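You operate a simulated robot arm through the tools that you are given. There is no shell and no other tool. Be economical: measure what you need, move in short steps, check, and stop when the job is done.

You run a simulated two-armed robot. Do the job below in one go: nothing can be reset, and whatever is moved stays where it is left.

JOB
Pick up the rubber sleeve with the smallest size on its label from the shelf under the pipe bench with one hand, pass it to the other hand and put it on the ply ledge.

Only the result counts: the job must be done as asked and must still hold three seconds after the hand-in. Knocking over, shifting, dropping, spilling or breaking anything else fails it.

ROBOT AND FRAMES
Two 7-joint arms with two-finger parallel grippers on one trunk, on a base that drives. Base frame: it is fixed to the floor where the robot stands at the start and does not move with it; the origin is under the middle of the robot, x ahead of it, y to its left, z up; the surface under the hand at the start is at about z = 0.32. Units: m, degrees, N and s.
The left shoulder is at the start at [0.05, 0.209, 1.071], the right one opposite. With the tool pointing down near the work surface each hand reaches from about 0.1 to 0.72 m from the robot's upright axis, wherever it stands, measured 20 degrees to its own side. Places, roughly: ply ledge (15x31 cm) [-0.88, -1.7, 0.72]. Payload 4.4 kg a hand.
The TCP of each hand is the grasp point between the finger pads, 0.023 m short of the fingertips. In the tool frame z runs along the fingers and y along their closing line. The gripper opens to 0.094 m. The fingers are 0.038 m wide and 0.01 m thick; the gripper's body (0.054 by 0.096 m) begins 0.039 m behind the TCP.
Orientation is that of the tool frame in the base frame, as a unit quaternion [w, x, y, z]. With the fingers straight down and closing along the base's y, the tool's x points along the base's -x, its y along +y and its z along -z.

CONTROLS
- The arms move only by the tool jog_arm. It takes "left_plan", "right_plan" or both (then of equal length, played together; a hand with none holds still); each is a list of rows, each an object (a shift or turn left out is 0, a gripper value left out holds the last) with "translation": the shift along the tool's x, y, z in units of 50 mm (1.0 is 50 mm), a list of three; "angular": the turn, a rotation vector about the tool's x, y, z in units of 8 degrees (1.0 is 8 degrees), a list of three; "fingers": the opening, from 0 (shut) to 1 (fully open). In form: [{"translation": [tx, ty, tz], "angular": [ax, ay, az], "fingers": fingers}, ...]. A call has 1 to 20 rows; each row shifts and turns the commanded pose from where the row before left it, along the tool's axes as they then stand. A call with a number of a shift or a turn outside -1 to 1 is refused whole. Rows are played at 5 a second. More than 0.05 m and 8.6 degrees between two rows, or a gripper value outside its range, and nothing of the call is played. A pose out of reach is approached as far as the arm can. The call stops where the force on the tool passes 40 N (or 10 N more than at its start, if that is more) or the arm is blocked; 0.2 s more then pass. The fingers move at their own pace (about 0.108 m/s each) and stop on an object; they squeeze with about 20 N. The grip force told is the motor's: it shows also when the fingers shut on nothing. Time passes only in rows, and 0.2 s behind the last, so rows that do not move let the fingers close. The reply holds the time, the measured pose of the TCP, the force on the tool along the base axes, the opening and the grip force, in the units named above and with some noise, with the torque about the TCP (base axes, N m) and any sound that the robot's microphone picked up, and new pictures: "pictures" is both (left out), scene, wrist or none (wrist: the cameras of the hands that moved).
- Cameras (640 x 400 px; columns grow to the right, rows downward): "scene" is now at [0.1192, 0.0091, 1.2073]; the picture's right is [0.26, -0.97, 0.00], its down [-0.89, -0.24, -0.40] and it looks along [0.39, 0.10, -0.92] (base axes); focal length 275 px, centre (320, 200). "left" rides on the left gripper at [0.086, -0.016, -0.074] in its tool frame; the picture's right is [0.18, 0.98, 0.00], its down [-0.58, 0.11, -0.81] and it looks along [-0.79, 0.15, 0.59] (tool axes); focal length 243 px, centre (320, 200). "right" rides on the right gripper at [0.086, 0.016, -0.074] in its tool frame; the picture's right is [-0.18, 0.98, 0.00], its down [-0.58, -0.11, -0.81] and it looks along [-0.79, -0.15, 0.59] (tool axes); focal length 243 px, centre (320, 200).
- move_column(by): slides the trunk up (or, below 0, down) by that many m; the arms and the scene camera ride with it, the base frame stays. It gives what a move gives, with no picture.
- roll_base(legs): drives the robot by 1 to 6 legs, each [ahead, left, turn to the left] in m, m and degrees, along the robot's own axes; the way and the turn of a leg run together, so that a leg with both is an arc; at most 1.5 m and 180 degrees a leg. The arms and the cameras ride along, it lands a little off, and it stops where it bumps. It gives what a move gives, and a new picture of the scene camera.
- head_to(pan, tilt): turns the head with the scene camera to pan (to the left, within 80 degrees either way) and tilt (down, from -29 to 69), counted from straight ahead of the robot. It gives what a move gives, and a new picture of the scene camera.
- measure_at(camera, pixels): there is no depth. For up to 12 entries [column, row, z] of the newest picture of that camera ("zoom" is the newest enlarged one), the place [x, y] in the base frame at which the ray of that pixel passes the height z, good to about 0.003 m, but the place of the scene camera against the robot may be out by one fixed shift of up to 0.012 m in any direction. No time passes.
- zoom(camera, box): a new picture of the part [left, top, right, bottom] of that camera's present view, enlarged. No time passes.
- close_job(): hands the job in; it is judged then, once.

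Keep the steps short. Do not move on a guess: measure, check each grasp and each placing, and mend mistakes. In all there are 80 turns and 260 pictures (those below and enlarged ones count). Leave the grippers open and the arms clear of the work at the hand-in unless told otherwise, and finish with a single line.

The tools are called after ">>>" by a JSON object that holds its "api" and its "payload". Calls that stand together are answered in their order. jog_arm: Moves the arms, as the interface text tells. Its arguments: {"type":"object","properties":{"left_plan":{"type":"array","items":{"type":"object","properties":{"translation":{"type":"array","items":{"type":"number"}},"angular":{"type":"array","items":{"type":"number"}},"fingers":{"type":"number"}}}},"right_plan":{"type":"array","items":{"type":"object","properties":{"translation":{"type":"array","items":{"type":"number"}},"angular":{"type":"array","items":{"type":"number"}},"fingers":{"type":"number"}}}},"pictures":{"type":"string","enum":["both","scene","wrist","none"]}},"required":[]} The other tools are called the same way: move_column (by) slides the trunk up or down; roll_base (legs) drives the base; head_to (pan, tilt) turns the head that bears the scene camera; measure_at (camera, pixels) gives the place at which the rays of pixels pass given heights; zoom (camera, box) takes an enlarged picture of a part of a camera's view; close_job () hands the job in.

At the start:

```text
t: 0.0
left_tool_pos: [0.3247, 0.2867, 0.6325]
left_ee_rot: [0.0, 0.0, 1.0, 0.0]
left_ft_force: [0.2, 0.7, 0.1]
left_ft_torque: [-0.01, -0.02, -0.03]
left_opening: 0.094
left_finger_force: 0.0
right_tool_pos: [0.4296, -0.0625, 0.5201]
right_ee_rot: [0.0, -0.001, 1.0, 0.0]
right_ft_force: [0.4, 0.4, -0.6]
right_ft_torque: [-0.01, -0.02, 0.03]
right_opening: 0.094
right_finger_force: 0.0
trunk travel left (down, up): [-0.15, 0.413]
robot x, y, heading: [0.001, 0.0002, 0.1]
head pan, tilt: [14.9, 66.5]
```

scene: 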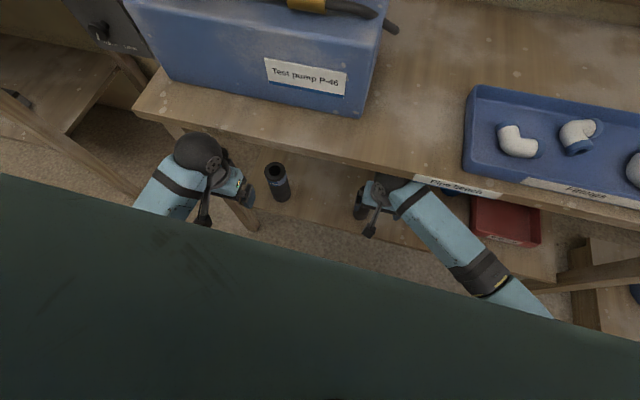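
right: 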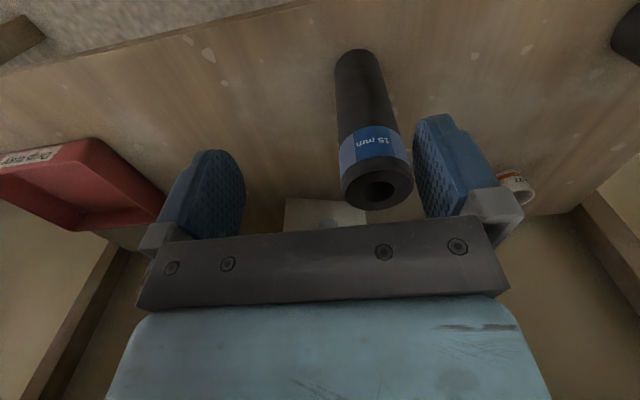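
left: 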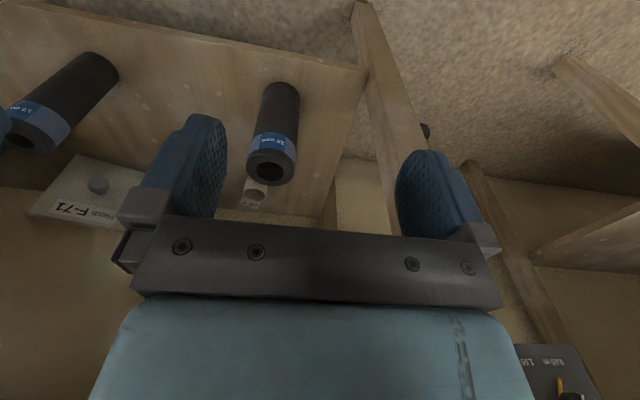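

I see at least two sleeves under the bench, with labels I need to read. I'll enlarge the wrist views to read them.

>>> {"api": "zoom", "payload": {"camera": "right", "box": [310, 30, 440, 220]}}

>>> {"api": "zoom", "payload": {"camera": "left", "box": [0, 40, 130, 170]}}

>>> {"api": "zoom", "payload": {"camera": "left", "box": [220, 70, 320, 200]}}

>>> {"api": "zoom", "payload": {"camera": "scene", "box": [180, 120, 440, 260]}}

```text
2.11 times, centred on (375, 125) of right
```

zoom: 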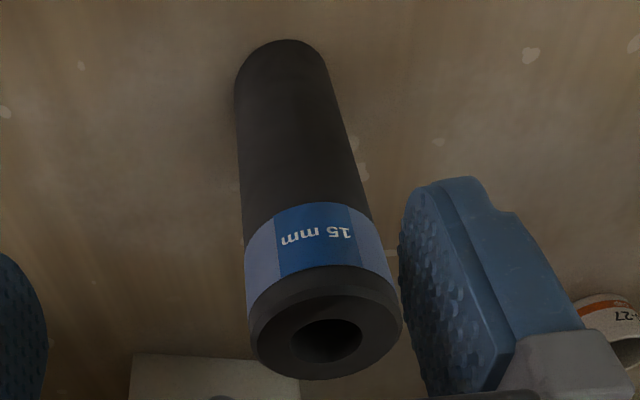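

```text
3.08 times, centred on (65, 105) of left
```

zoom: 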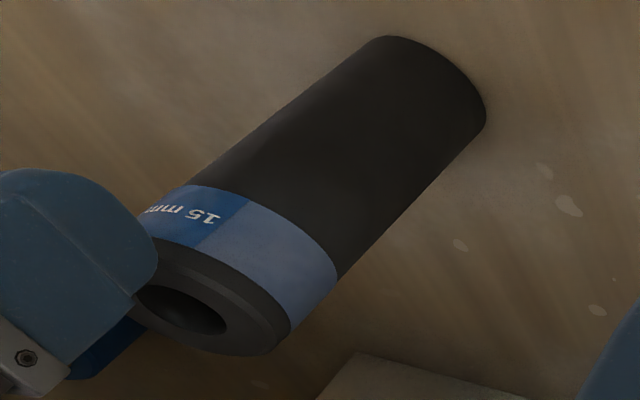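

```text
3.08 times, centred on (270, 135) of left
```

zoom: 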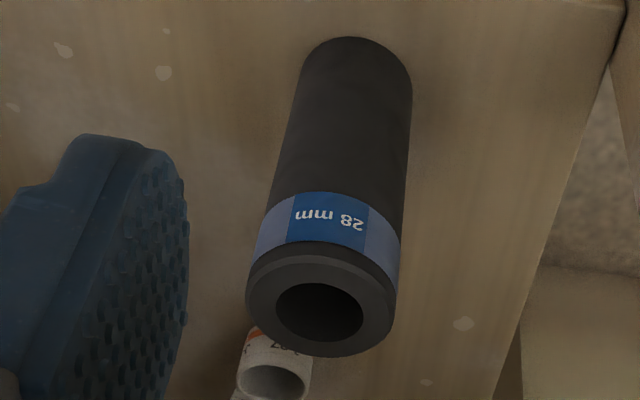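

```text
2.46 times, centred on (310, 190) of scene
```

zoom: 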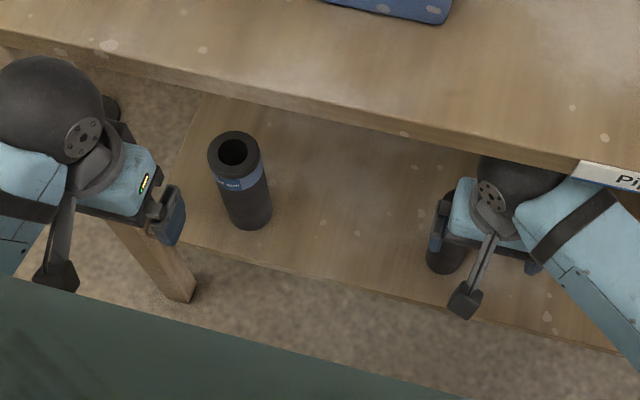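

The sleeve under the right hand reads 15 mm and the left one 28 mm. I'll measure sleeve positions and the bench edge next, and use the zooms to check for hidden sleeves further back.

>>> {"api": "measure_at", "payload": {"camera": "right", "pixels": [[335, 75, 0.32], [358, 50, 0.32], [385, 62, 0.32], [378, 187, 0.42], [378, 187, 0.44], [378, 187, 0.46], [340, 180, 0.44], [413, 178, 0.44], [300, 0, 0.32], [60, 60, 0.32]]}}

>>> {"api": "measure_at", "payload": {"camera": "left", "pixels": [[280, 84, 0.32], [270, 170, 0.44], [90, 55, 0.32], [30, 135, 0.44], [368, 65, 0.32], [270, 170, 0.46], [30, 135, 0.46]]}}

>>> {"api": "measure_at", "payload": {"camera": "scene", "pixels": [[275, 170, 0.44], [282, 195, 0.32], [136, 113, 0.7], [520, 203, 0.7], [136, 113, 0.8], [520, 203, 0.8], [360, 210, 0.44], [360, 50, 0.8], [280, 225, 0.32]]}}

>>> {"api": "zoom", "payload": {"camera": "right", "box": [420, 0, 640, 240]}}

>>> {"api": "zoom", "payload": {"camera": "left", "box": [320, 60, 640, 260]}}

```text
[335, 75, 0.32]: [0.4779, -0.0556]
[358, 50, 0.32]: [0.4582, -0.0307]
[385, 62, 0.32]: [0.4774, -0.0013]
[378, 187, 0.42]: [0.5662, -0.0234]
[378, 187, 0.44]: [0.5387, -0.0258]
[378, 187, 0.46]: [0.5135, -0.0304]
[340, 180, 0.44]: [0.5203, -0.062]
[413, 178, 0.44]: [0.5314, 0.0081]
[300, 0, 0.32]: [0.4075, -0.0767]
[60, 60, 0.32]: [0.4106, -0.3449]
```

```text
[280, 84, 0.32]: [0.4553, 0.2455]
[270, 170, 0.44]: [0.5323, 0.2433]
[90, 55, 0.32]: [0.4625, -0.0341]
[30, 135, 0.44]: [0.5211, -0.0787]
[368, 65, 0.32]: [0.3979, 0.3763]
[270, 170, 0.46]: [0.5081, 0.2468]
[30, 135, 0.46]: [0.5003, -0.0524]
```

```text
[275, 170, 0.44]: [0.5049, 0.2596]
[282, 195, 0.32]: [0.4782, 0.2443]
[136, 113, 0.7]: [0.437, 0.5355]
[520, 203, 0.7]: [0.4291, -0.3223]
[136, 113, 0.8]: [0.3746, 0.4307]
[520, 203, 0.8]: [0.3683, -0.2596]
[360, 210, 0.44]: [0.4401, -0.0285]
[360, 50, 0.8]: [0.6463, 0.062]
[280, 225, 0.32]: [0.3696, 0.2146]
```

```text
1.67 times, centred on (530, 120) of right
```

zoom: 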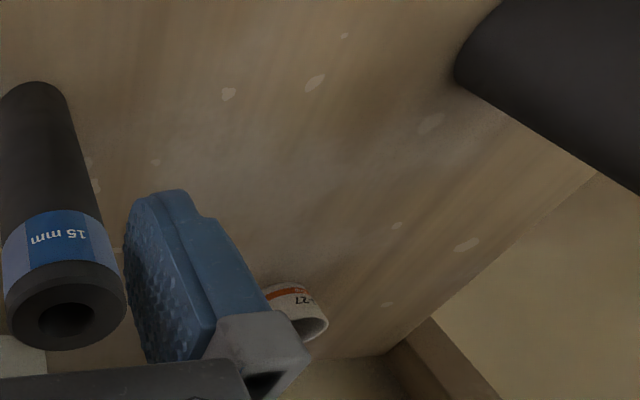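

```text
2.00 times, centred on (480, 160) of left
```

zoom: 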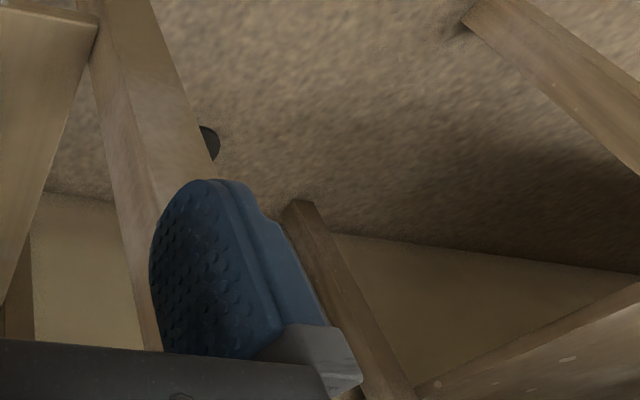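

Sleeves stand at about (0.483, -0.03) for 15 mm and (0.482, 0.245) for 28 mm, about 16 cm tall. To check nothing is hidden deeper, I pitch the right hand up so its camera looks further under the bench.

>>> {"api": "jog_arm", "payload": {"right_plan": [{"translation": [1, 0, 0]}, {"translation": [1, 0, 0]}, {"angular": [0, -1, 0]}, {"angular": [0, -1, 0]}, {"angular": [0, -1, 0]}, {"angular": [0, -1, 0]}], "pictures": "both"}}

```text
t: 0.6
left_tool_pos: [0.3232, 0.2871, 0.6353]
left_ee_rot: [0.002, -0.001, 1.0, -0.003]
left_ft_force: [-0.4, 0.3, -1.1]
left_ft_torque: [0.01, -0.01, 0.0]
left_opening: 0.0939
left_finger_force: 0.1
right_tool_pos: [0.3647, -0.0631, 0.5394]
right_ee_rot: [0.027, 0.009, 1.0, 0.005]
right_ft_force: [33.6, 4.3, -9.1]
right_ft_torque: [-0.48, 1.3, -0.95]
right_opening: 0.0938
right_finger_force: 0.0
trunk travel left (down, up): [-0.15, 0.413]
robot x, y, heading: [-0.0028, -0.0067, 0.1]
head pan, tilt: [14.9, 66.5]
stopped in row 2 (right hand): the force on the tool passed its limit at 81 N (the readings are from after the stop); the commanded pose is now the measured one
```

scene: 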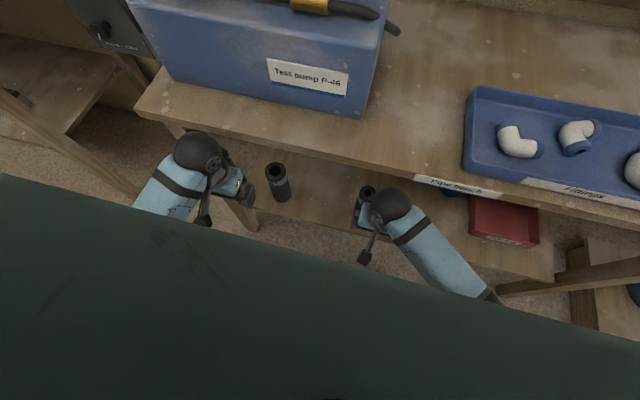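
right: 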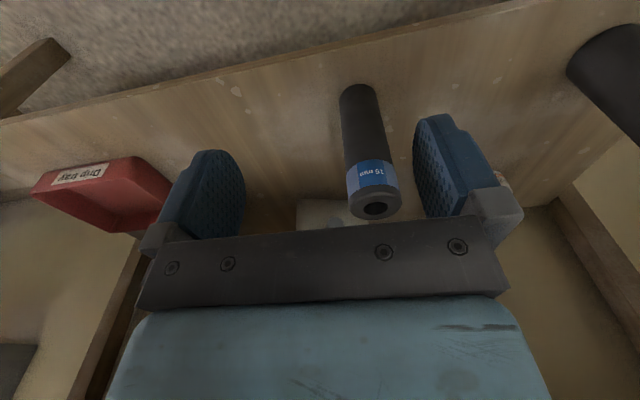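

The right arm bumped, most likely against the robot's own trunk while retracting. Nothing else moved. I'll back the base off by 0.25 m for room.

>>> {"api": "roll_base", "payload": {"legs": [[-0.25, 0, 0]]}}

```text
t: 1.3
left_tool_pos: [0.32, 0.2858, 0.6329]
left_ee_rot: [0.004, 0.0, 1.0, -0.001]
left_ft_force: [-0.7, 0.5, -1.1]
left_ft_torque: [0.0, 0.02, -0.01]
left_opening: 0.0939
left_finger_force: 0.1
right_tool_pos: [0.3602, -0.0623, 0.5433]
right_ee_rot: [0.029, 0.009, 0.999, 0.01]
right_ft_force: [4.6, 1.7, 2.1]
right_ft_torque: [-0.13, 0.61, -0.32]
right_opening: 0.094
right_finger_force: 0.0
trunk travel left (down, up): [-0.15, 0.413]
robot x, y, heading: [-0.0038, 0.0023, 0.0]
head pan, tilt: [14.9, 66.5]
stopped in leg 1: the force on the tool passed its limit at 46 N (the readings are from after the stop); the commanded pose is now the measured one
```

scene: 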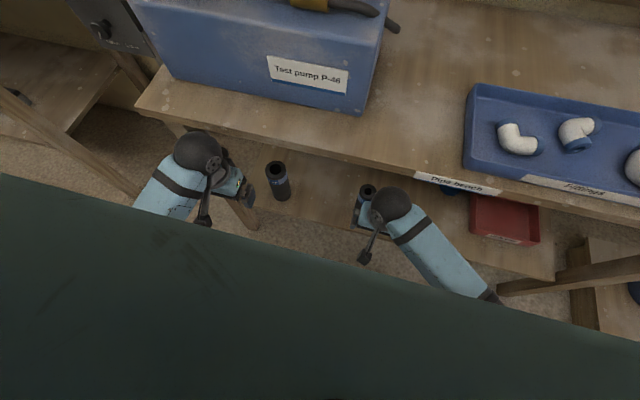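

The drive was stopped too, so something behind the right hand may be in contact. I'll look around with the head before moving again.

>>> {"api": "head_to", "payload": {"pan": -50, "tilt": 50}}

>>> {"api": "zoom", "payload": {"camera": "left", "box": [0, 0, 640, 400]}}

```text
t: 2.7
left_tool_pos: [0.3187, 0.2879, 0.6335]
left_ee_rot: [0.003, 0.0, 1.0, -0.002]
left_ft_force: [-0.9, 0.9, -0.6]
left_ft_torque: [0.0, 0.02, -0.04]
left_opening: 0.0937
left_finger_force: 0.0
right_tool_pos: [0.3615, -0.062, 0.5412]
right_ee_rot: [0.029, 0.011, 0.999, 0.009]
right_ft_force: [1.3, -0.4, 0.5]
right_ft_torque: [0.0, 0.02, 0.05]
right_opening: 0.0939
right_finger_force: 0.0
trunk travel left (down, up): [-0.15, 0.413]
robot x, y, heading: [-0.0066, -0.0024, 0.1]
head pan, tilt: [-50.0, 50.0]
```

scene: 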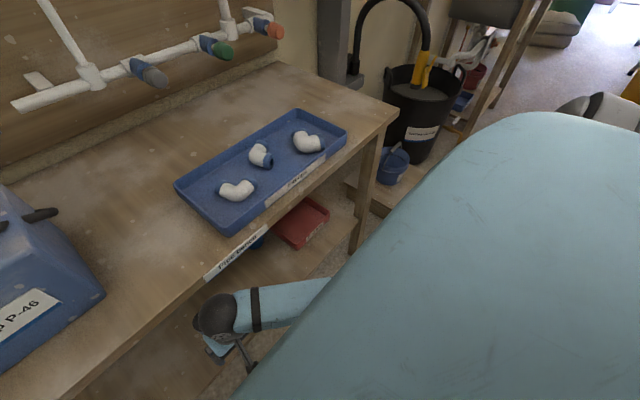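

```text
1.00 times, centred on (320, 200) of left (not enlarged: the box is as wide or as high as the picture)
```

zoom: 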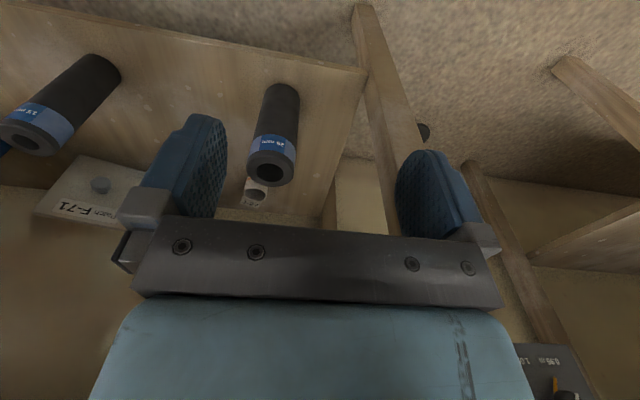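

The force is back to zero and nothing outside the robot is near the hand, so it was arm against trunk. I'll retry a short drive back.

>>> {"api": "roll_base", "payload": {"legs": [[-0.12, 0, 0]]}}

```text
t: 3.9
left_tool_pos: [0.1991, 0.2868, 0.633]
left_ee_rot: [0.002, -0.001, 1.0, -0.001]
left_ft_force: [0.8, 0.4, -0.1]
left_ft_torque: [0.02, -0.02, -0.01]
left_opening: 0.0944
left_finger_force: 0.0
right_tool_pos: [0.2412, -0.0616, 0.5409]
right_ee_rot: [0.028, 0.009, 1.0, 0.008]
right_ft_force: [-0.3, -0.5, -0.6]
right_ft_torque: [0.02, -0.02, 0.03]
right_opening: 0.0938
right_finger_force: 0.0
trunk travel left (down, up): [-0.15, 0.413]
robot x, y, heading: [-0.128, -0.0027, -0.2]
head pan, tilt: [-50.0, 50.0]
```

scene: 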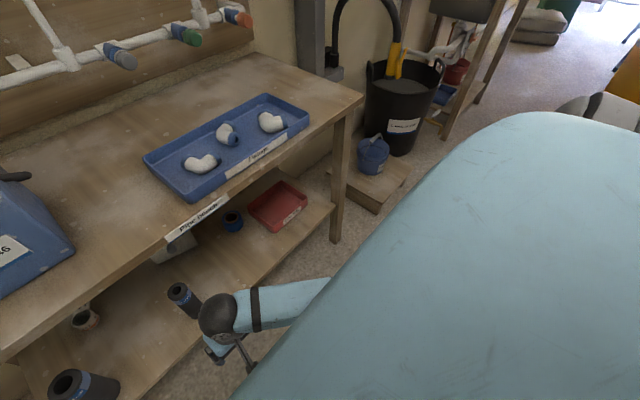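

That worked. One more short drive back, then I'll look under the bench with the head facing it.

>>> {"api": "roll_base", "payload": {"legs": [[-0.15, 0, 0]]}}

>>> {"api": "head_to", "payload": {"pan": 0, "tilt": 50}}

```text
t: 5.3
left_tool_pos: [0.0521, 0.2867, 0.6345]
left_ee_rot: [0.002, -0.001, 1.0, -0.001]
left_ft_force: [-0.6, 0.6, 0.5]
left_ft_torque: [-0.01, -0.02, -0.01]
left_opening: 0.0942
left_finger_force: 0.0
right_tool_pos: [0.0936, -0.0621, 0.5423]
right_ee_rot: [0.028, 0.008, 1.0, 0.009]
right_ft_force: [0.2, -0.2, 0.6]
right_ft_torque: [-0.02, -0.01, -0.01]
right_opening: 0.0941
right_finger_force: 0.1
trunk travel left (down, up): [-0.15, 0.413]
robot x, y, heading: [-0.277, 0.0016, -0.1]
head pan, tilt: [-50.0, 50.0]
```

scene: 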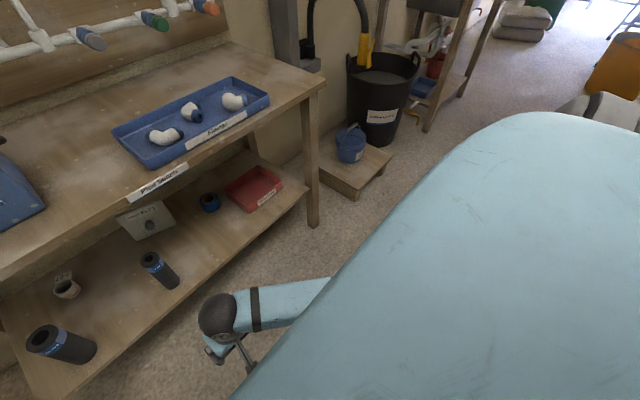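

```text
t: 6.5
left_tool_pos: [0.0509, 0.2862, 0.6336]
left_ee_rot: [0.003, -0.002, 1.0, -0.002]
left_ft_force: [0.3, -0.4, -1.0]
left_ft_torque: [-0.04, 0.0, 0.04]
left_opening: 0.0939
left_finger_force: 0.1
right_tool_pos: [0.0954, -0.062, 0.5423]
right_ee_rot: [0.028, 0.01, 1.0, 0.009]
right_ft_force: [-0.2, 0.0, 0.7]
right_ft_torque: [-0.01, 0.0, 0.0]
right_opening: 0.0943
right_finger_force: 0.0
trunk travel left (down, up): [-0.15, 0.413]
robot x, y, heading: [-0.2746, 0.0028, -0.1]
head pan, tilt: [0.0, 50.0]
```

scene: 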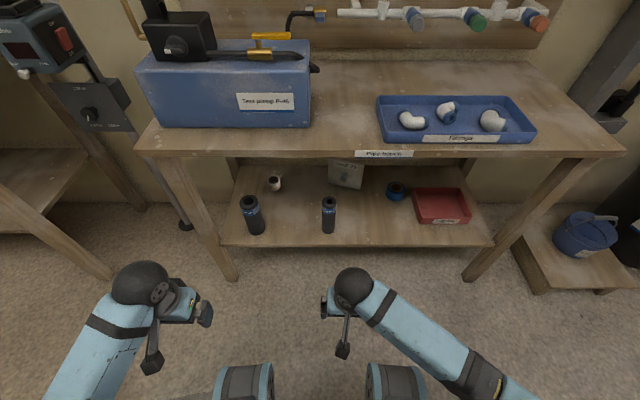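

Now the whole shelf is visible. I'll enlarge it to check every item.

>>> {"api": "zoom", "payload": {"camera": "scene", "box": [220, 150, 360, 250]}}

>>> {"api": "zoom", "payload": {"camera": "scene", "box": [310, 150, 480, 250]}}

>>> {"api": "measure_at", "payload": {"camera": "scene", "pixels": [[328, 232, 0.32], [329, 200, 0.48], [257, 234, 0.32], [249, 200, 0.48], [360, 246, 0.32], [380, 157, 0.75], [380, 157, 0.7], [380, 157, 0.8], [163, 155, 0.75], [228, 280, 0], [180, 160, 0.7]]}}

```text
4.00 times, centred on (290, 200) of scene
```

zoom: 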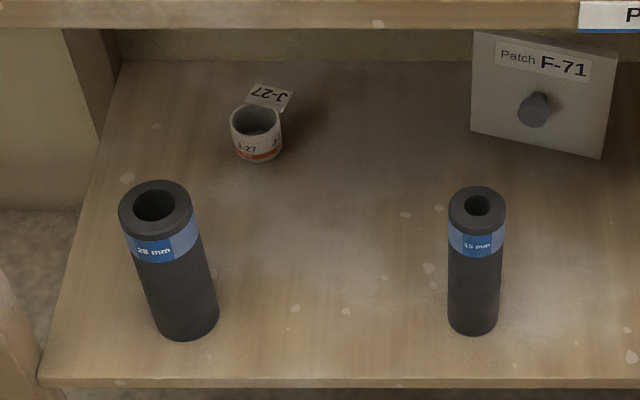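

```text
3.76 times, centred on (395, 200) of scene
```

zoom: 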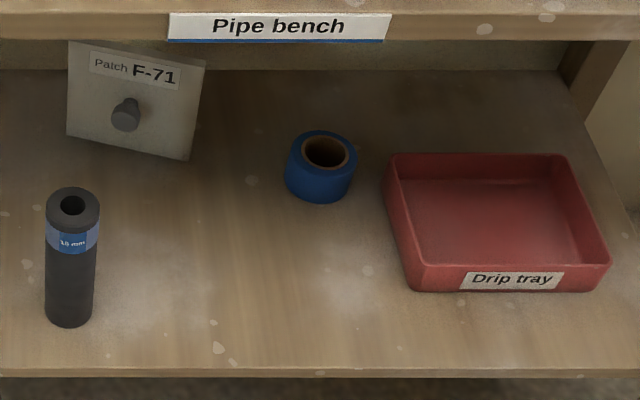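

```text
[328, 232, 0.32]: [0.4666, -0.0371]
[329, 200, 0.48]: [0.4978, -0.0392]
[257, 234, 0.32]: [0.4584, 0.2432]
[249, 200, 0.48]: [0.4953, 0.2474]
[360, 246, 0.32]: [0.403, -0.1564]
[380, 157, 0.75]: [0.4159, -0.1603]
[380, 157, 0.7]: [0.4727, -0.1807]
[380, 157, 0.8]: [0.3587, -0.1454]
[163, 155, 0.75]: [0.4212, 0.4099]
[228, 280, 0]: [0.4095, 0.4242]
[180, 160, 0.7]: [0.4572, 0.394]
```

Only two sleeves are on the shelf, 15 mm and 28 mm, so the target is the 15 mm one at about (0.483, -0.035). I'll bring the right hand forward, well short of the shelf, and pitch it toward horizontal.

>>> {"api": "jog_arm", "payload": {"right_plan": [{"translation": [-0.7, 0, 0]}, {"translation": [-0.7, 0, 0]}, {"translation": [-0.7, 0, 0]}, {"translation": [-0.7, 0, 0]}, {"angular": [0, -0.7, 0]}, {"angular": [0, -0.7, 0]}, {"angular": [0, -0.7, 0]}, {"angular": [0, -0.7, 0]}, {"angular": [0, -0.7, 0]}, {"angular": [0, -0.7, 0]}], "pictures": "both"}}

>>> {"api": "head_to", "payload": {"pan": -80, "tilt": 20}}

```text
t: 8.9
left_tool_pos: [0.0489, 0.2881, 0.6319]
left_ee_rot: [0.003, -0.001, 1.0, -0.002]
left_ft_force: [-1.3, 0.4, -0.9]
left_ft_torque: [0.03, 0.02, -0.01]
left_opening: 0.0938
left_finger_force: 0.1
right_tool_pos: [0.306, -0.0831, 0.6182]
right_ee_rot: [0.387, 0.018, 0.922, -0.002]
right_ft_force: [-0.3, -0.4, 0.3]
right_ft_torque: [0.0, 0.0, -0.01]
right_opening: 0.0941
right_finger_force: 0.1
trunk travel left (down, up): [-0.15, 0.413]
robot x, y, heading: [-0.2722, 0.0001, 0.0]
head pan, tilt: [0.0, 50.0]
stopped in row 10 (right hand): the arm was blocked; the commanded pose is now the measured one
```

scene: 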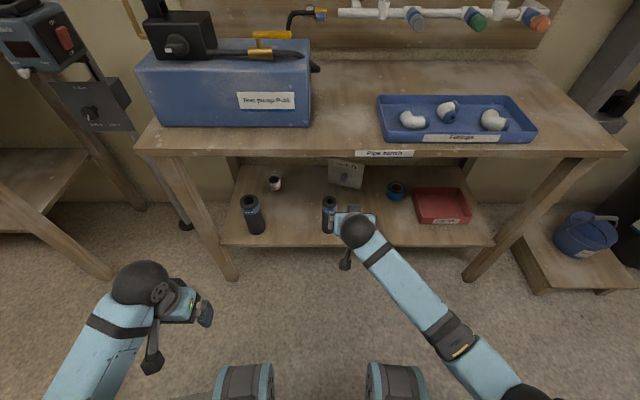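
right: 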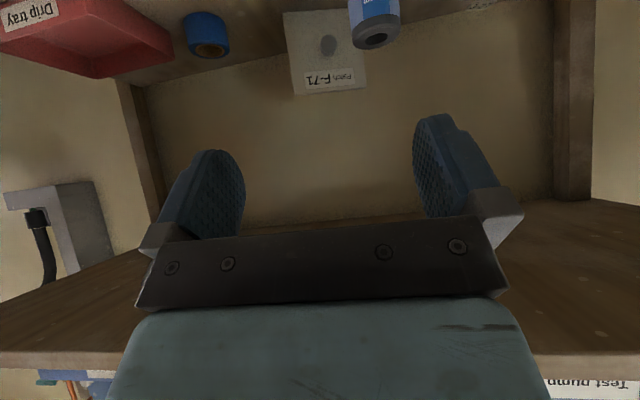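

```text
t: 10.4
left_tool_pos: [0.0522, 0.2864, 0.6337]
left_ee_rot: [0.002, -0.002, 1.0, -0.001]
left_ft_force: [0.7, -0.2, -0.4]
left_ft_torque: [0.0, -0.01, -0.01]
left_opening: 0.094
left_finger_force: 0.0
right_tool_pos: [0.3052, -0.082, 0.6162]
right_ee_rot: [0.382, 0.018, 0.924, -0.002]
right_ft_force: [-0.4, -0.5, 0.0]
right_ft_torque: [0.01, -0.01, -0.02]
right_opening: 0.0941
right_finger_force: 0.0
trunk travel left (down, up): [-0.15, 0.413]
robot x, y, heading: [-0.2705, 0.0005, 0.0]
head pan, tilt: [-80.0, 20.0]
```

scene: 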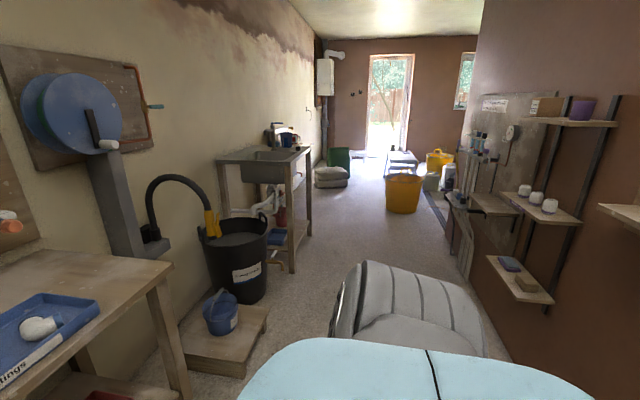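

The wrist range limits pitch at about 45° here. Before choosing grips I need to see the ply ledge, so I'll zoom in and measure the wall ledges at z = 0.72.

>>> {"api": "zoom", "payload": {"camera": "scene", "box": [440, 80, 640, 320]}}

>>> {"api": "measure_at", "payload": {"camera": "scene", "pixels": [[490, 205, 0.72], [520, 280, 0.72], [540, 205, 0.72], [620, 215, 0.72], [575, 122, 0.72], [620, 212, 1.0]]}}

```text
1.67 times, centred on (540, 200) of scene
```

zoom: 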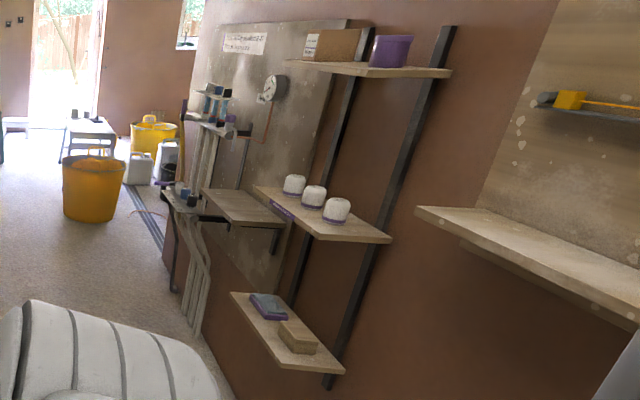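

```text
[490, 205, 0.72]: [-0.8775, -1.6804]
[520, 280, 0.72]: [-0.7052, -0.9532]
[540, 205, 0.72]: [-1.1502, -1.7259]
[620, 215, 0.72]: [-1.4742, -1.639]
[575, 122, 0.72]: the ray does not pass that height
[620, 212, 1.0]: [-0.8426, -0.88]
```

The empty ledge by the board at (-0.88, -1.69) is the ply ledge, and it's free. The plan is:
- The right hand takes the sleeve mid-height with a yawed, shallow approach.
- The left hand takes it by the top from above.
- The left hand places it.

First I lower the trunk, then yaw the right hand left.

>>> {"api": "move_column", "payload": {"by": -0.15}}

>>> {"api": "jog_arm", "payload": {"right_plan": [{"angular": [-0.5, 0, -0.5]}, {"angular": [-0.5, 0, -0.5]}, {"angular": [-0.5, 0, -0.5]}, {"angular": [-0.5, 0, -0.5]}, {"angular": [-0.5, 0, -0.5]}, {"angular": [-0.5, 0, -0.5]}, {"angular": [-0.5, 0, -0.5]}], "pictures": "none"}}

>>> {"api": "head_to", "payload": {"pan": 0, "tilt": 45}}

```text
t: 11.4
left_tool_pos: [0.0528, 0.2852, 0.5764]
left_ee_rot: [0.003, -0.001, 1.0, -0.001]
left_ft_force: [1.7, -0.7, -0.4]
left_ft_torque: [0.01, 0.05, 0.02]
left_opening: 0.0938
left_finger_force: 0.0
right_tool_pos: [0.2995, -0.0823, 0.7342]
right_ee_rot: [0.518, 0.027, 0.85, 0.085]
right_ft_force: [1.0, -0.3, -0.5]
right_ft_torque: [0.01, 0.01, 0.02]
right_opening: 0.0942
right_finger_force: 0.0
trunk travel left (down, up): [-0.089, 0.474]
robot x, y, heading: [-0.2741, -0.0041, 0.1]
head pan, tilt: [-80.0, 20.0]
stopped: the arm was blocked; the commanded pose is now the measured one
```

```text
t: 13.1
left_tool_pos: [0.0517, 0.286, 0.5726]
left_ee_rot: [0.0, -0.001, 1.0, 0.0]
left_ft_force: [0.7, 0.6, -0.4]
left_ft_torque: [-0.01, 0.01, -0.02]
left_opening: 0.094
left_finger_force: 0.0
right_tool_pos: [0.2968, -0.0762, 0.7249]
right_ee_rot: [0.508, -0.305, 0.788, 0.167]
right_ft_force: [0.0, -0.3, -0.1]
right_ft_torque: [0.03, 0.01, -0.01]
right_opening: 0.0938
right_finger_force: 0.0
trunk travel left (down, up): [-0.089, 0.474]
robot x, y, heading: [-0.2742, 0.0027, -0.0]
head pan, tilt: [-80.0, 20.0]
```

```text
t: 14.6
left_tool_pos: [0.0525, 0.2858, 0.5726]
left_ee_rot: [0.001, -0.001, 1.0, 0.001]
left_ft_force: [-0.3, 0.1, -0.2]
left_ft_torque: [0.0, -0.02, 0.0]
left_opening: 0.0942
left_finger_force: 0.2
right_tool_pos: [0.2967, -0.0762, 0.7245]
right_ee_rot: [0.509, -0.303, 0.789, 0.166]
right_ft_force: [0.1, 0.1, 0.5]
right_ft_torque: [-0.01, 0.0, -0.01]
right_opening: 0.0941
right_finger_force: 0.0
trunk travel left (down, up): [-0.089, 0.474]
robot x, y, heading: [-0.2758, -0.0022, 0.1]
head pan, tilt: [0.0, 45.0]
```

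scene: 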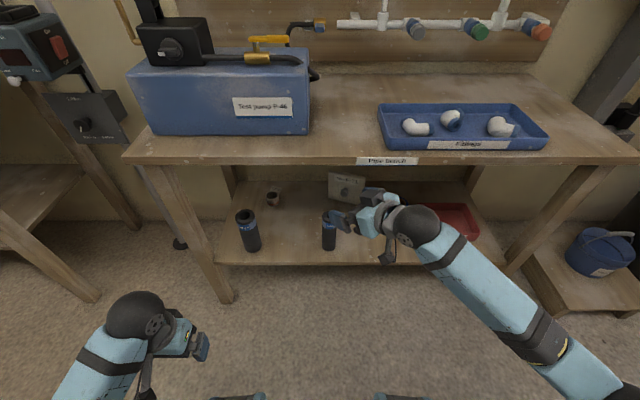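

The right hand now has the wanted attitude (yaw 39°, 25° below horizontal) at (0.297, -0.076, 0.725). Next it goes straight down and a little right, to a point behind the sleeve on its approach line.

>>> {"api": "jog_arm", "payload": {"right_plan": [{"translation": [0.76, -0.165, 0.17]}, {"translation": [0.76, -0.165, 0.17]}, {"translation": [0.76, -0.165, 0.17]}, {"translation": [0.76, -0.165, 0.17]}, {"translation": [0.76, -0.165, 0.17]}, {"translation": [0.76, -0.165, 0.17]}, {"translation": [0.76, -0.165, 0.17]}, {"translation": [0.76, -0.165, 0.17]}], "pictures": "both"}}

```text
t: 16.4
left_tool_pos: [0.051, 0.2866, 0.5729]
left_ee_rot: [0.001, -0.001, 1.0, 0.0]
left_ft_force: [-0.9, 0.8, -0.3]
left_ft_torque: [0.01, -0.01, -0.01]
left_opening: 0.0943
left_finger_force: 0.0
right_tool_pos: [0.2966, -0.1829, 0.424]
right_ee_rot: [0.509, -0.304, 0.788, 0.166]
right_ft_force: [0.3, 0.2, -0.4]
right_ft_torque: [0.02, -0.02, 0.01]
right_opening: 0.0938
right_finger_force: 0.1
trunk travel left (down, up): [-0.089, 0.474]
robot x, y, heading: [-0.273, -0.0037, 0.1]
head pan, tilt: [0.0, 45.0]
```

scene: 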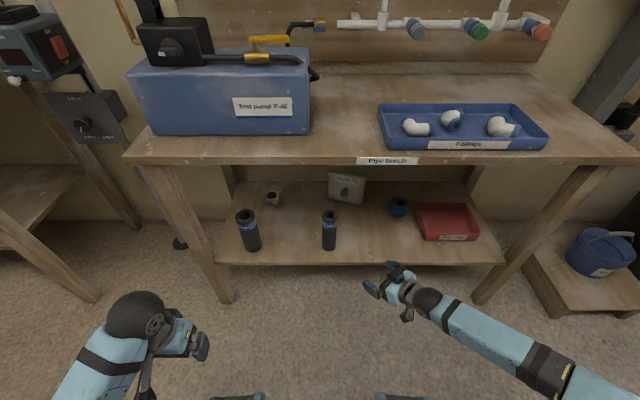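
right: 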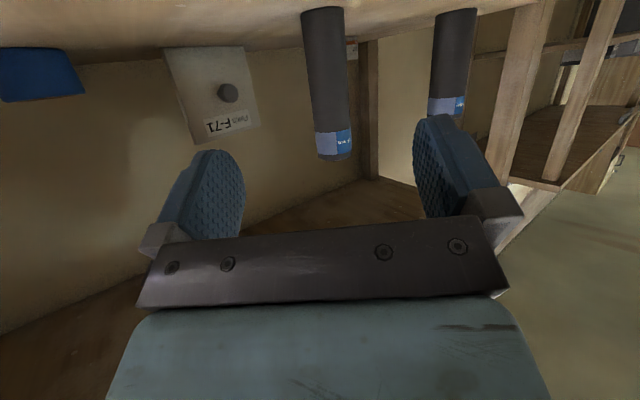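

Clean. Both sleeves are in view of the right wrist camera. I'll measure the target's base (edges at (302,14) and (344,10)) and its top.

>>> {"api": "measure_at", "payload": {"camera": "right", "pixels": [[302, 14, 0.32], [344, 10, 0.32], [323, 6, 0.32], [306, 60, 0.37], [347, 60, 0.37], [333, 155, 0.48], [333, 155, 0.47], [333, 155, 0.49]]}}

>>> {"api": "measure_at", "payload": {"camera": "scene", "pixels": [[329, 249, 0.32], [329, 216, 0.48], [322, 249, 0.32], [336, 249, 0.32], [330, 262, 0.32]]}}

>>> {"api": "zoom", "payload": {"camera": "right", "box": [260, 0, 400, 180]}}

```text
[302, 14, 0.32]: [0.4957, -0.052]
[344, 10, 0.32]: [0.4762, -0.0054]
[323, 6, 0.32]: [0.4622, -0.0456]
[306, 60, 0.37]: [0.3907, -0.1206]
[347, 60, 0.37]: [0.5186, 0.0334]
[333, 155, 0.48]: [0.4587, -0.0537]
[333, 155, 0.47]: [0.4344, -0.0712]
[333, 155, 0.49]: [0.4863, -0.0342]
```

```text
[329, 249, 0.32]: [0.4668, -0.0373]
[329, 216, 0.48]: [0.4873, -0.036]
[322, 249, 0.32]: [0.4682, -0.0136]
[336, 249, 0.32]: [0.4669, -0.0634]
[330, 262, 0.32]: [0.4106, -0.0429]
```

```text
2.22 times, centred on (330, 90) of right
```

zoom: 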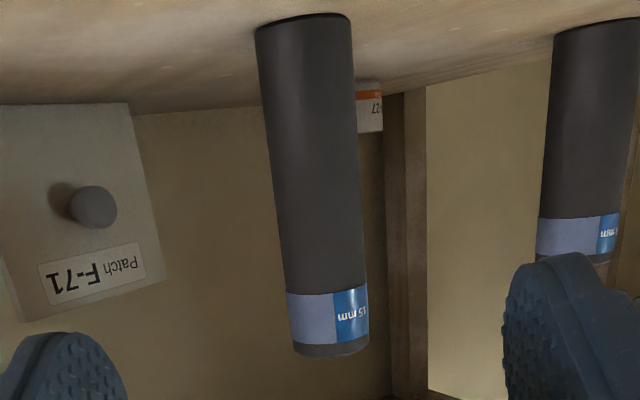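

The sleeve axis is at (0.483, -0.031), radius 0.025, top about 0.48. The hand is lined up to within 1 mm. I'll advance about two-thirds of the way and check.

>>> {"api": "jog_arm", "payload": {"right_plan": [{"translation": [-0.19, -0.01, 0.465]}, {"translation": [-0.19, -0.01, 0.465]}, {"translation": [-0.19, -0.01, 0.465]}, {"translation": [-0.19, -0.01, 0.465]}, {"translation": [-0.19, -0.01, 0.465]}, {"translation": [-0.19, -0.01, 0.465]}], "pictures": "both"}}

```text
t: 17.8
left_tool_pos: [0.0528, 0.2861, 0.5723]
left_ee_rot: [0.001, -0.001, 1.0, 0.0]
left_ft_force: [0.5, 0.4, 0.7]
left_ft_torque: [0.0, 0.0, -0.04]
left_opening: 0.094
left_finger_force: 0.0
right_tool_pos: [0.4125, -0.0871, 0.4179]
right_ee_rot: [0.507, -0.304, 0.789, 0.165]
right_ft_force: [-0.3, -0.1, -0.6]
right_ft_torque: [0.02, -0.02, 0.01]
right_opening: 0.0938
right_finger_force: 0.1
trunk travel left (down, up): [-0.089, 0.474]
robot x, y, heading: [-0.2707, 0.002, 0.2]
head pan, tilt: [0.0, 45.0]
```

scene: 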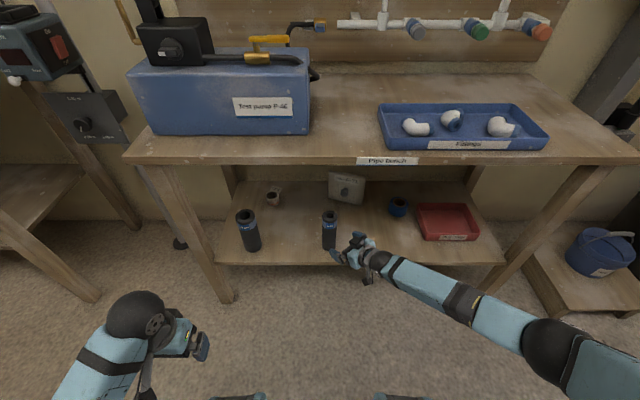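
right: 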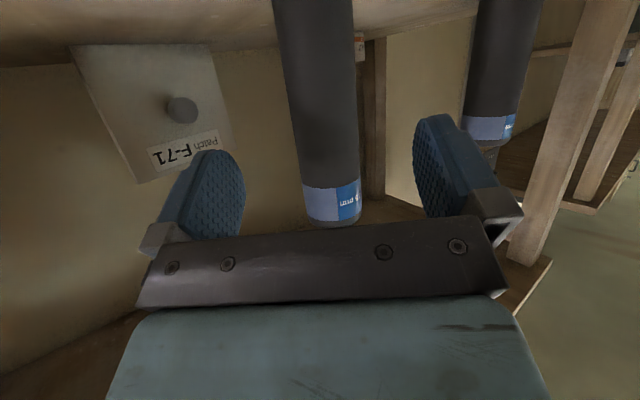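

Still centred: 0.090 m to go, 1 mm off sideways. I'll advance 0.082 m and check before closing.

>>> {"api": "jog_arm", "payload": {"right_plan": [{"translation": [-0.148, -0.008, 0.383]}, {"translation": [-0.148, -0.008, 0.383]}, {"translation": [-0.148, -0.008, 0.383]}, {"translation": [-0.148, -0.008, 0.383]}], "pictures": "wrist"}}

```text
t: 18.8
left_tool_pos: [0.0512, 0.2861, 0.5719]
left_ee_rot: [0.002, -0.001, 1.0, 0.001]
left_ft_force: [-0.6, -0.3, 0.7]
left_ft_torque: [0.0, 0.0, -0.02]
left_opening: 0.094
left_finger_force: 0.0
right_tool_pos: [0.4769, -0.0346, 0.411]
right_ee_rot: [0.509, -0.304, 0.788, 0.166]
right_ft_force: [-0.1, -1.2, 0.1]
right_ft_torque: [0.0, -0.04, 0.01]
right_opening: 0.0941
right_finger_force: 0.1
trunk travel left (down, up): [-0.089, 0.474]
robot x, y, heading: [-0.2755, -0.0011, 0.2]
head pan, tilt: [0.0, 45.0]
```

right: 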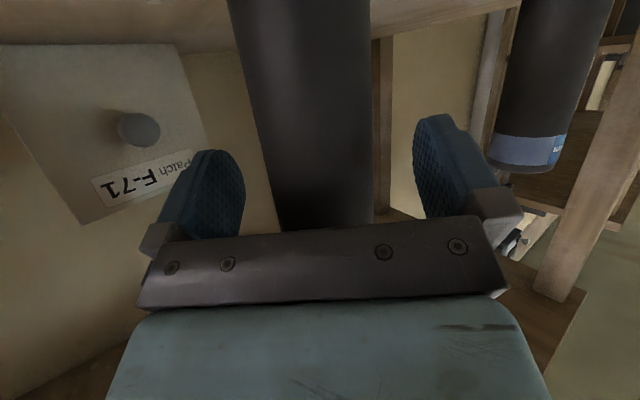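

The sleeve is between the fingers with no contact force. Closing.

>>> {"api": "jog_arm", "payload": {"right_plan": [{"fingers": 0}, {"fingers": 0}, {"fingers": 0}, {"fingers": 0}], "pictures": "wrist"}}

```text
t: 19.8
left_tool_pos: [0.052, 0.2876, 0.5727]
left_ee_rot: [0.001, -0.002, 1.0, 0.0]
left_ft_force: [0.1, -0.3, -0.5]
left_ft_torque: [0.0, 0.03, 0.0]
left_opening: 0.0941
left_finger_force: 0.1
right_tool_pos: [0.476, -0.0367, 0.4111]
right_ee_rot: [0.508, -0.303, 0.789, 0.165]
right_ft_force: [0.2, -0.2, 0.7]
right_ft_torque: [-0.01, 0.01, 0.0]
right_opening: 0.0485
right_finger_force: 19.8
trunk travel left (down, up): [-0.089, 0.474]
robot x, y, heading: [-0.2736, 0.0008, 0.1]
head pan, tilt: [0.0, 45.0]
```

right: 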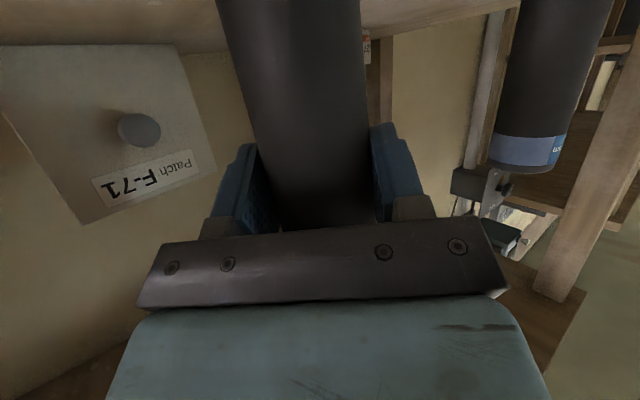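

Gripped: the opening holds at 48.5 mm with 20 N. I'll lift 4 cm and retreat along the approach line.

>>> {"api": "jog_arm", "payload": {"right_plan": [{"translation": [-0.24, -0.012, -0.114]}, {"translation": [-0.24, -0.012, -0.114]}, {"translation": [-0.24, -0.012, -0.114]}, {"translation": [0.25, 0.014, -0.53]}, {"translation": [0.25, 0.014, -0.53]}, {"translation": [0.25, 0.014, -0.53]}, {"translation": [0.25, 0.014, -0.53]}, {"translation": [0.25, 0.014, -0.53]}, {"translation": [0.25, 0.014, -0.53]}, {"translation": [0.25, 0.014, -0.53]}, {"translation": [0.25, 0.014, -0.53]}], "pictures": "both"}}

```text
t: 22.2
left_tool_pos: [0.0529, 0.2866, 0.5723]
left_ee_rot: [0.002, 0.0, 1.0, 0.0]
left_ft_force: [0.2, -0.3, -0.4]
left_ft_torque: [-0.02, -0.01, 0.01]
left_opening: 0.0939
left_finger_force: 0.0
right_tool_pos: [0.2937, -0.183, 0.4505]
right_ee_rot: [0.509, -0.303, 0.789, 0.165]
right_ft_force: [-0.2, -0.9, -0.2]
right_ft_torque: [-0.03, 0.01, 0.02]
right_opening: 0.0484
right_finger_force: 20.1
trunk travel left (down, up): [-0.089, 0.474]
robot x, y, heading: [-0.2755, -0.0021, 0.1]
head pan, tilt: [0.0, 45.0]
```

scene: 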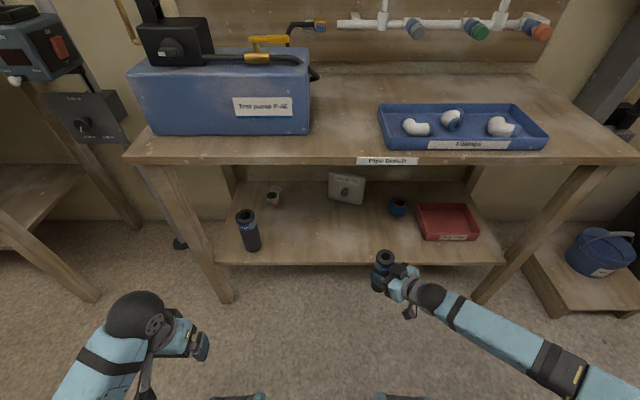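
right: 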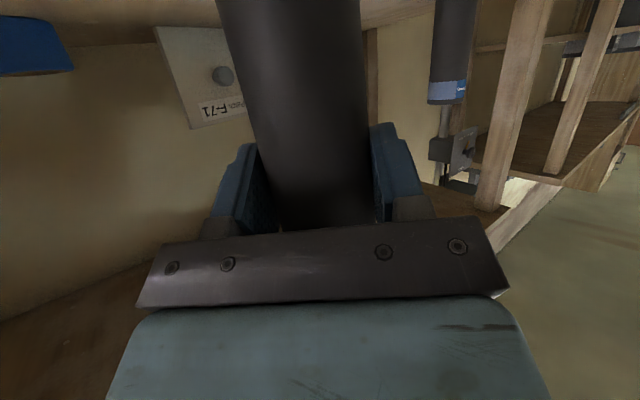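

The sleeve is out and held. For the handover, I'll turn the right hand to point left across the front (yaw about 85°). At the same time I'll raise the left hand and turn it -90° so its fingers line up with the right hand's and its camera faces away.

>>> {"api": "jog_arm", "payload": {"right_plan": [{"angular": [-0.434, -0.022, -0.206]}, {"angular": [-0.434, -0.022, -0.206]}, {"angular": [-0.434, -0.022, -0.206]}, {"angular": [-0.434, -0.022, -0.206]}, {"angular": [-0.434, -0.022, -0.206]}, {"angular": [-0.434, -0.022, -0.206]}, {"angular": [-0.434, -0.022, -0.206]}, {"angular": [-0.434, -0.022, -0.206]}, {"angular": [-0.434, -0.022, -0.206]}, {"angular": [-0.434, -0.022, -0.206]}, {"angular": [-0.434, -0.022, -0.206]}, {"angular": [-0.434, -0.022, -0.206]}], "left_plan": [{"translation": [0, 0, -0.22], "angular": [0, 0, 0.94]}, {"translation": [0, 0, -0.22], "angular": [0, 0, 0.94]}, {"translation": [0, 0, -0.22], "angular": [0, 0, 0.94]}, {"translation": [0, 0, -0.22], "angular": [0, 0, 0.94]}, {"translation": [0, 0, -0.22], "angular": [0, 0, 0.94]}, {"translation": [0, 0, -0.22], "angular": [0, 0, 0.94]}, {"translation": [0, 0, -0.22], "angular": [0, 0, 0.94]}, {"translation": [0, 0, -0.22], "angular": [0, 0, 0.94]}, {"translation": [0, 0, -0.22], "angular": [0, 0, 0.94]}, {"translation": [0, 0, -0.22], "angular": [0, 0, 0.94]}, {"translation": [0, 0, -0.22], "angular": [0, 0, 0.94]}, {"translation": [0, 0, -0.22], "angular": [0, 0, 0.94]}], "pictures": "scene"}}

```text
t: 24.8
left_tool_pos: [0.0521, 0.2868, 0.7042]
left_ee_rot: [0.001, 0.709, 0.705, 0.0]
left_ft_force: [-0.6, 0.2, -0.5]
left_ft_torque: [-0.01, -0.01, 0.03]
left_opening: 0.0938
left_finger_force: 0.0
right_tool_pos: [0.2937, -0.1839, 0.4515]
right_ee_rot: [0.403, -0.588, 0.607, 0.351]
right_ft_force: [-0.4, -0.1, -0.9]
right_ft_torque: [0.0, 0.04, 0.0]
right_opening: 0.0486
right_finger_force: 19.2
trunk travel left (down, up): [-0.089, 0.474]
robot x, y, heading: [-0.2743, 0.0024, 0.3]
head pan, tilt: [0.0, 45.0]
```

scene: 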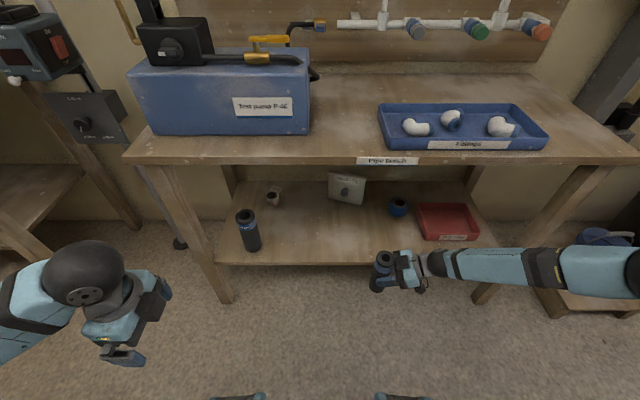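

Both hands are in the intended attitudes. Next I bring the sleeve in front of the robot (TCP about (0.20, -0.03, 0.53)) while the left hand comes halfway across, staying above.

>>> {"api": "jog_arm", "payload": {"right_plan": [{"translation": [-0.463, 0.331, 0.326]}, {"translation": [-0.463, 0.331, 0.326]}, {"translation": [-0.463, 0.331, 0.326]}, {"translation": [-0.463, 0.331, 0.326]}, {"translation": [-0.463, 0.331, 0.326]}, {"translation": [-0.463, 0.331, 0.326]}], "left_plan": [{"translation": [-0.5, 0.25, 0]}, {"translation": [-0.5, 0.25, 0]}, {"translation": [-0.5, 0.25, 0]}, {"translation": [-0.5, 0.25, 0]}, {"translation": [-0.5, 0.25, 0]}, {"translation": [-0.5, 0.25, 0]}], "pictures": "both"}}

```text
t: 26.2
left_tool_pos: [0.1257, 0.1354, 0.7043]
left_ee_rot: [0.0, 0.708, 0.706, 0.0]
left_ft_force: [-0.3, 0.2, 0.5]
left_ft_torque: [0.03, 0.0, 0.0]
left_opening: 0.0941
left_finger_force: 0.0
right_tool_pos: [0.2, -0.03, 0.5294]
right_ee_rot: [0.402, -0.589, 0.607, 0.351]
right_ft_force: [-1.0, 0.0, -0.5]
right_ft_torque: [-0.01, 0.01, -0.01]
right_opening: 0.0482
right_finger_force: 20.0
trunk travel left (down, up): [-0.089, 0.474]
robot x, y, heading: [-0.2744, -0.0013, 0.1]
head pan, tilt: [0.0, 45.0]
```

scene: 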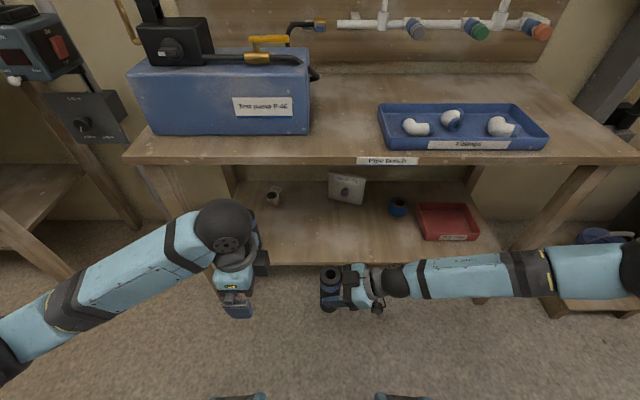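
right: 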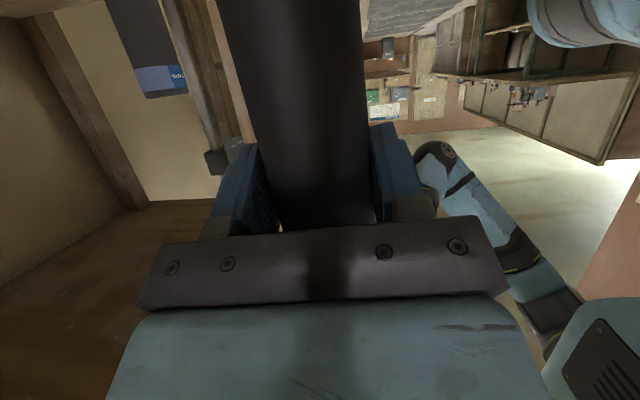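
left: 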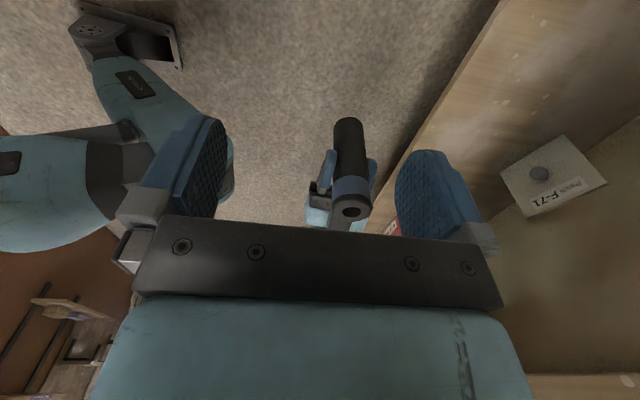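

The left wrist camera sees the sleeve's top rim around (350,205). I'll measure it at the expected top height of 0.598.

>>> {"api": "zoom", "payload": {"camera": "left", "box": [290, 100, 410, 240]}}

>>> {"api": "measure_at", "payload": {"camera": "left", "pixels": [[351, 208, 0.598], [332, 202, 0.598], [370, 202, 0.598], [351, 208, 0.585], [351, 208, 0.61]]}}

```text
2.86 times, centred on (350, 170) of left
```

zoom: 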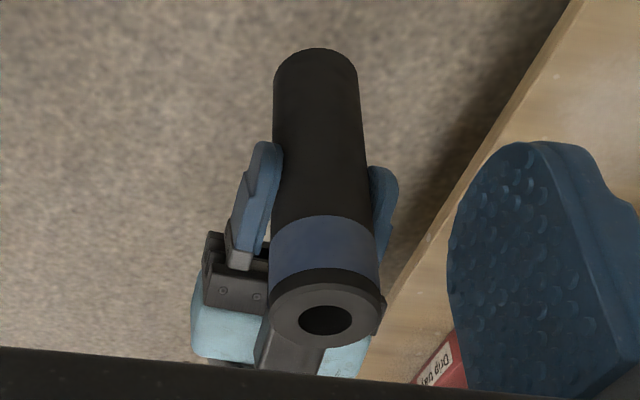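

```text
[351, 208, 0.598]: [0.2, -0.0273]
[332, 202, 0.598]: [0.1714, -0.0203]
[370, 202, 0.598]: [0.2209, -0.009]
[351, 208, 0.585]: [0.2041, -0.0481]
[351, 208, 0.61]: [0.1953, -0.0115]
```

The sleeve top is at about (0.200, -0.022), z about 0.602. I'll move the left hand over it, staying 8 cm above.

>>> {"api": "jog_arm", "payload": {"left_plan": [{"translation": [-0.608, 0.298, 0]}, {"translation": [-0.608, 0.298, 0]}, {"translation": [-0.608, 0.298, 0]}, {"translation": [-0.608, 0.298, 0]}, {"translation": [-0.608, 0.298, 0]}], "pictures": "both"}}

```text
t: 27.4
left_tool_pos: [0.1998, -0.0179, 0.7035]
left_ee_rot: [0.001, 0.707, 0.707, 0.0]
left_ft_force: [-1.3, -0.8, -0.4]
left_ft_torque: [-0.02, 0.02, -0.02]
left_opening: 0.0943
left_finger_force: 0.2
right_tool_pos: [0.2006, -0.0287, 0.5301]
right_ee_rot: [0.403, -0.589, 0.606, 0.352]
right_ft_force: [0.2, -0.3, 0.0]
right_ft_torque: [0.03, 0.01, 0.04]
right_opening: 0.0485
right_finger_force: 19.5
trunk travel left (down, up): [-0.089, 0.474]
robot x, y, heading: [-0.2714, -0.0005, 0.0]
head pan, tilt: [0.0, 45.0]
```

scene: 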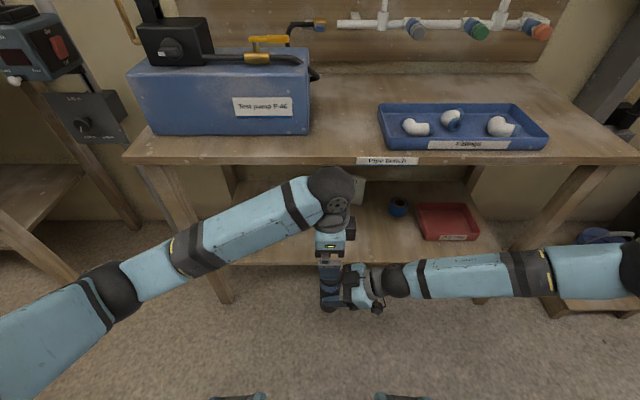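
left: 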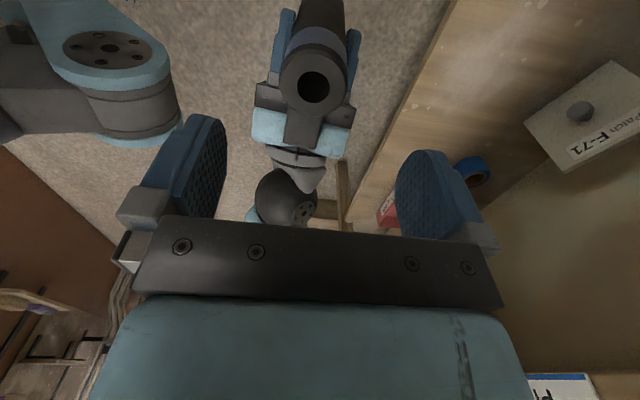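

>>> {"api": "measure_at", "payload": {"camera": "left", "pixels": [[314, 86, 0.602], [280, 84, 0.602], [348, 84, 0.602], [314, 86, 0.595], [314, 86, 0.609]]}}

```text
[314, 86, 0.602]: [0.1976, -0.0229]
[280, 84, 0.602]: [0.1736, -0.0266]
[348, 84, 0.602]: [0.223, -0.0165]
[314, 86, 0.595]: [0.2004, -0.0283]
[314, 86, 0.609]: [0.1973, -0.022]
```

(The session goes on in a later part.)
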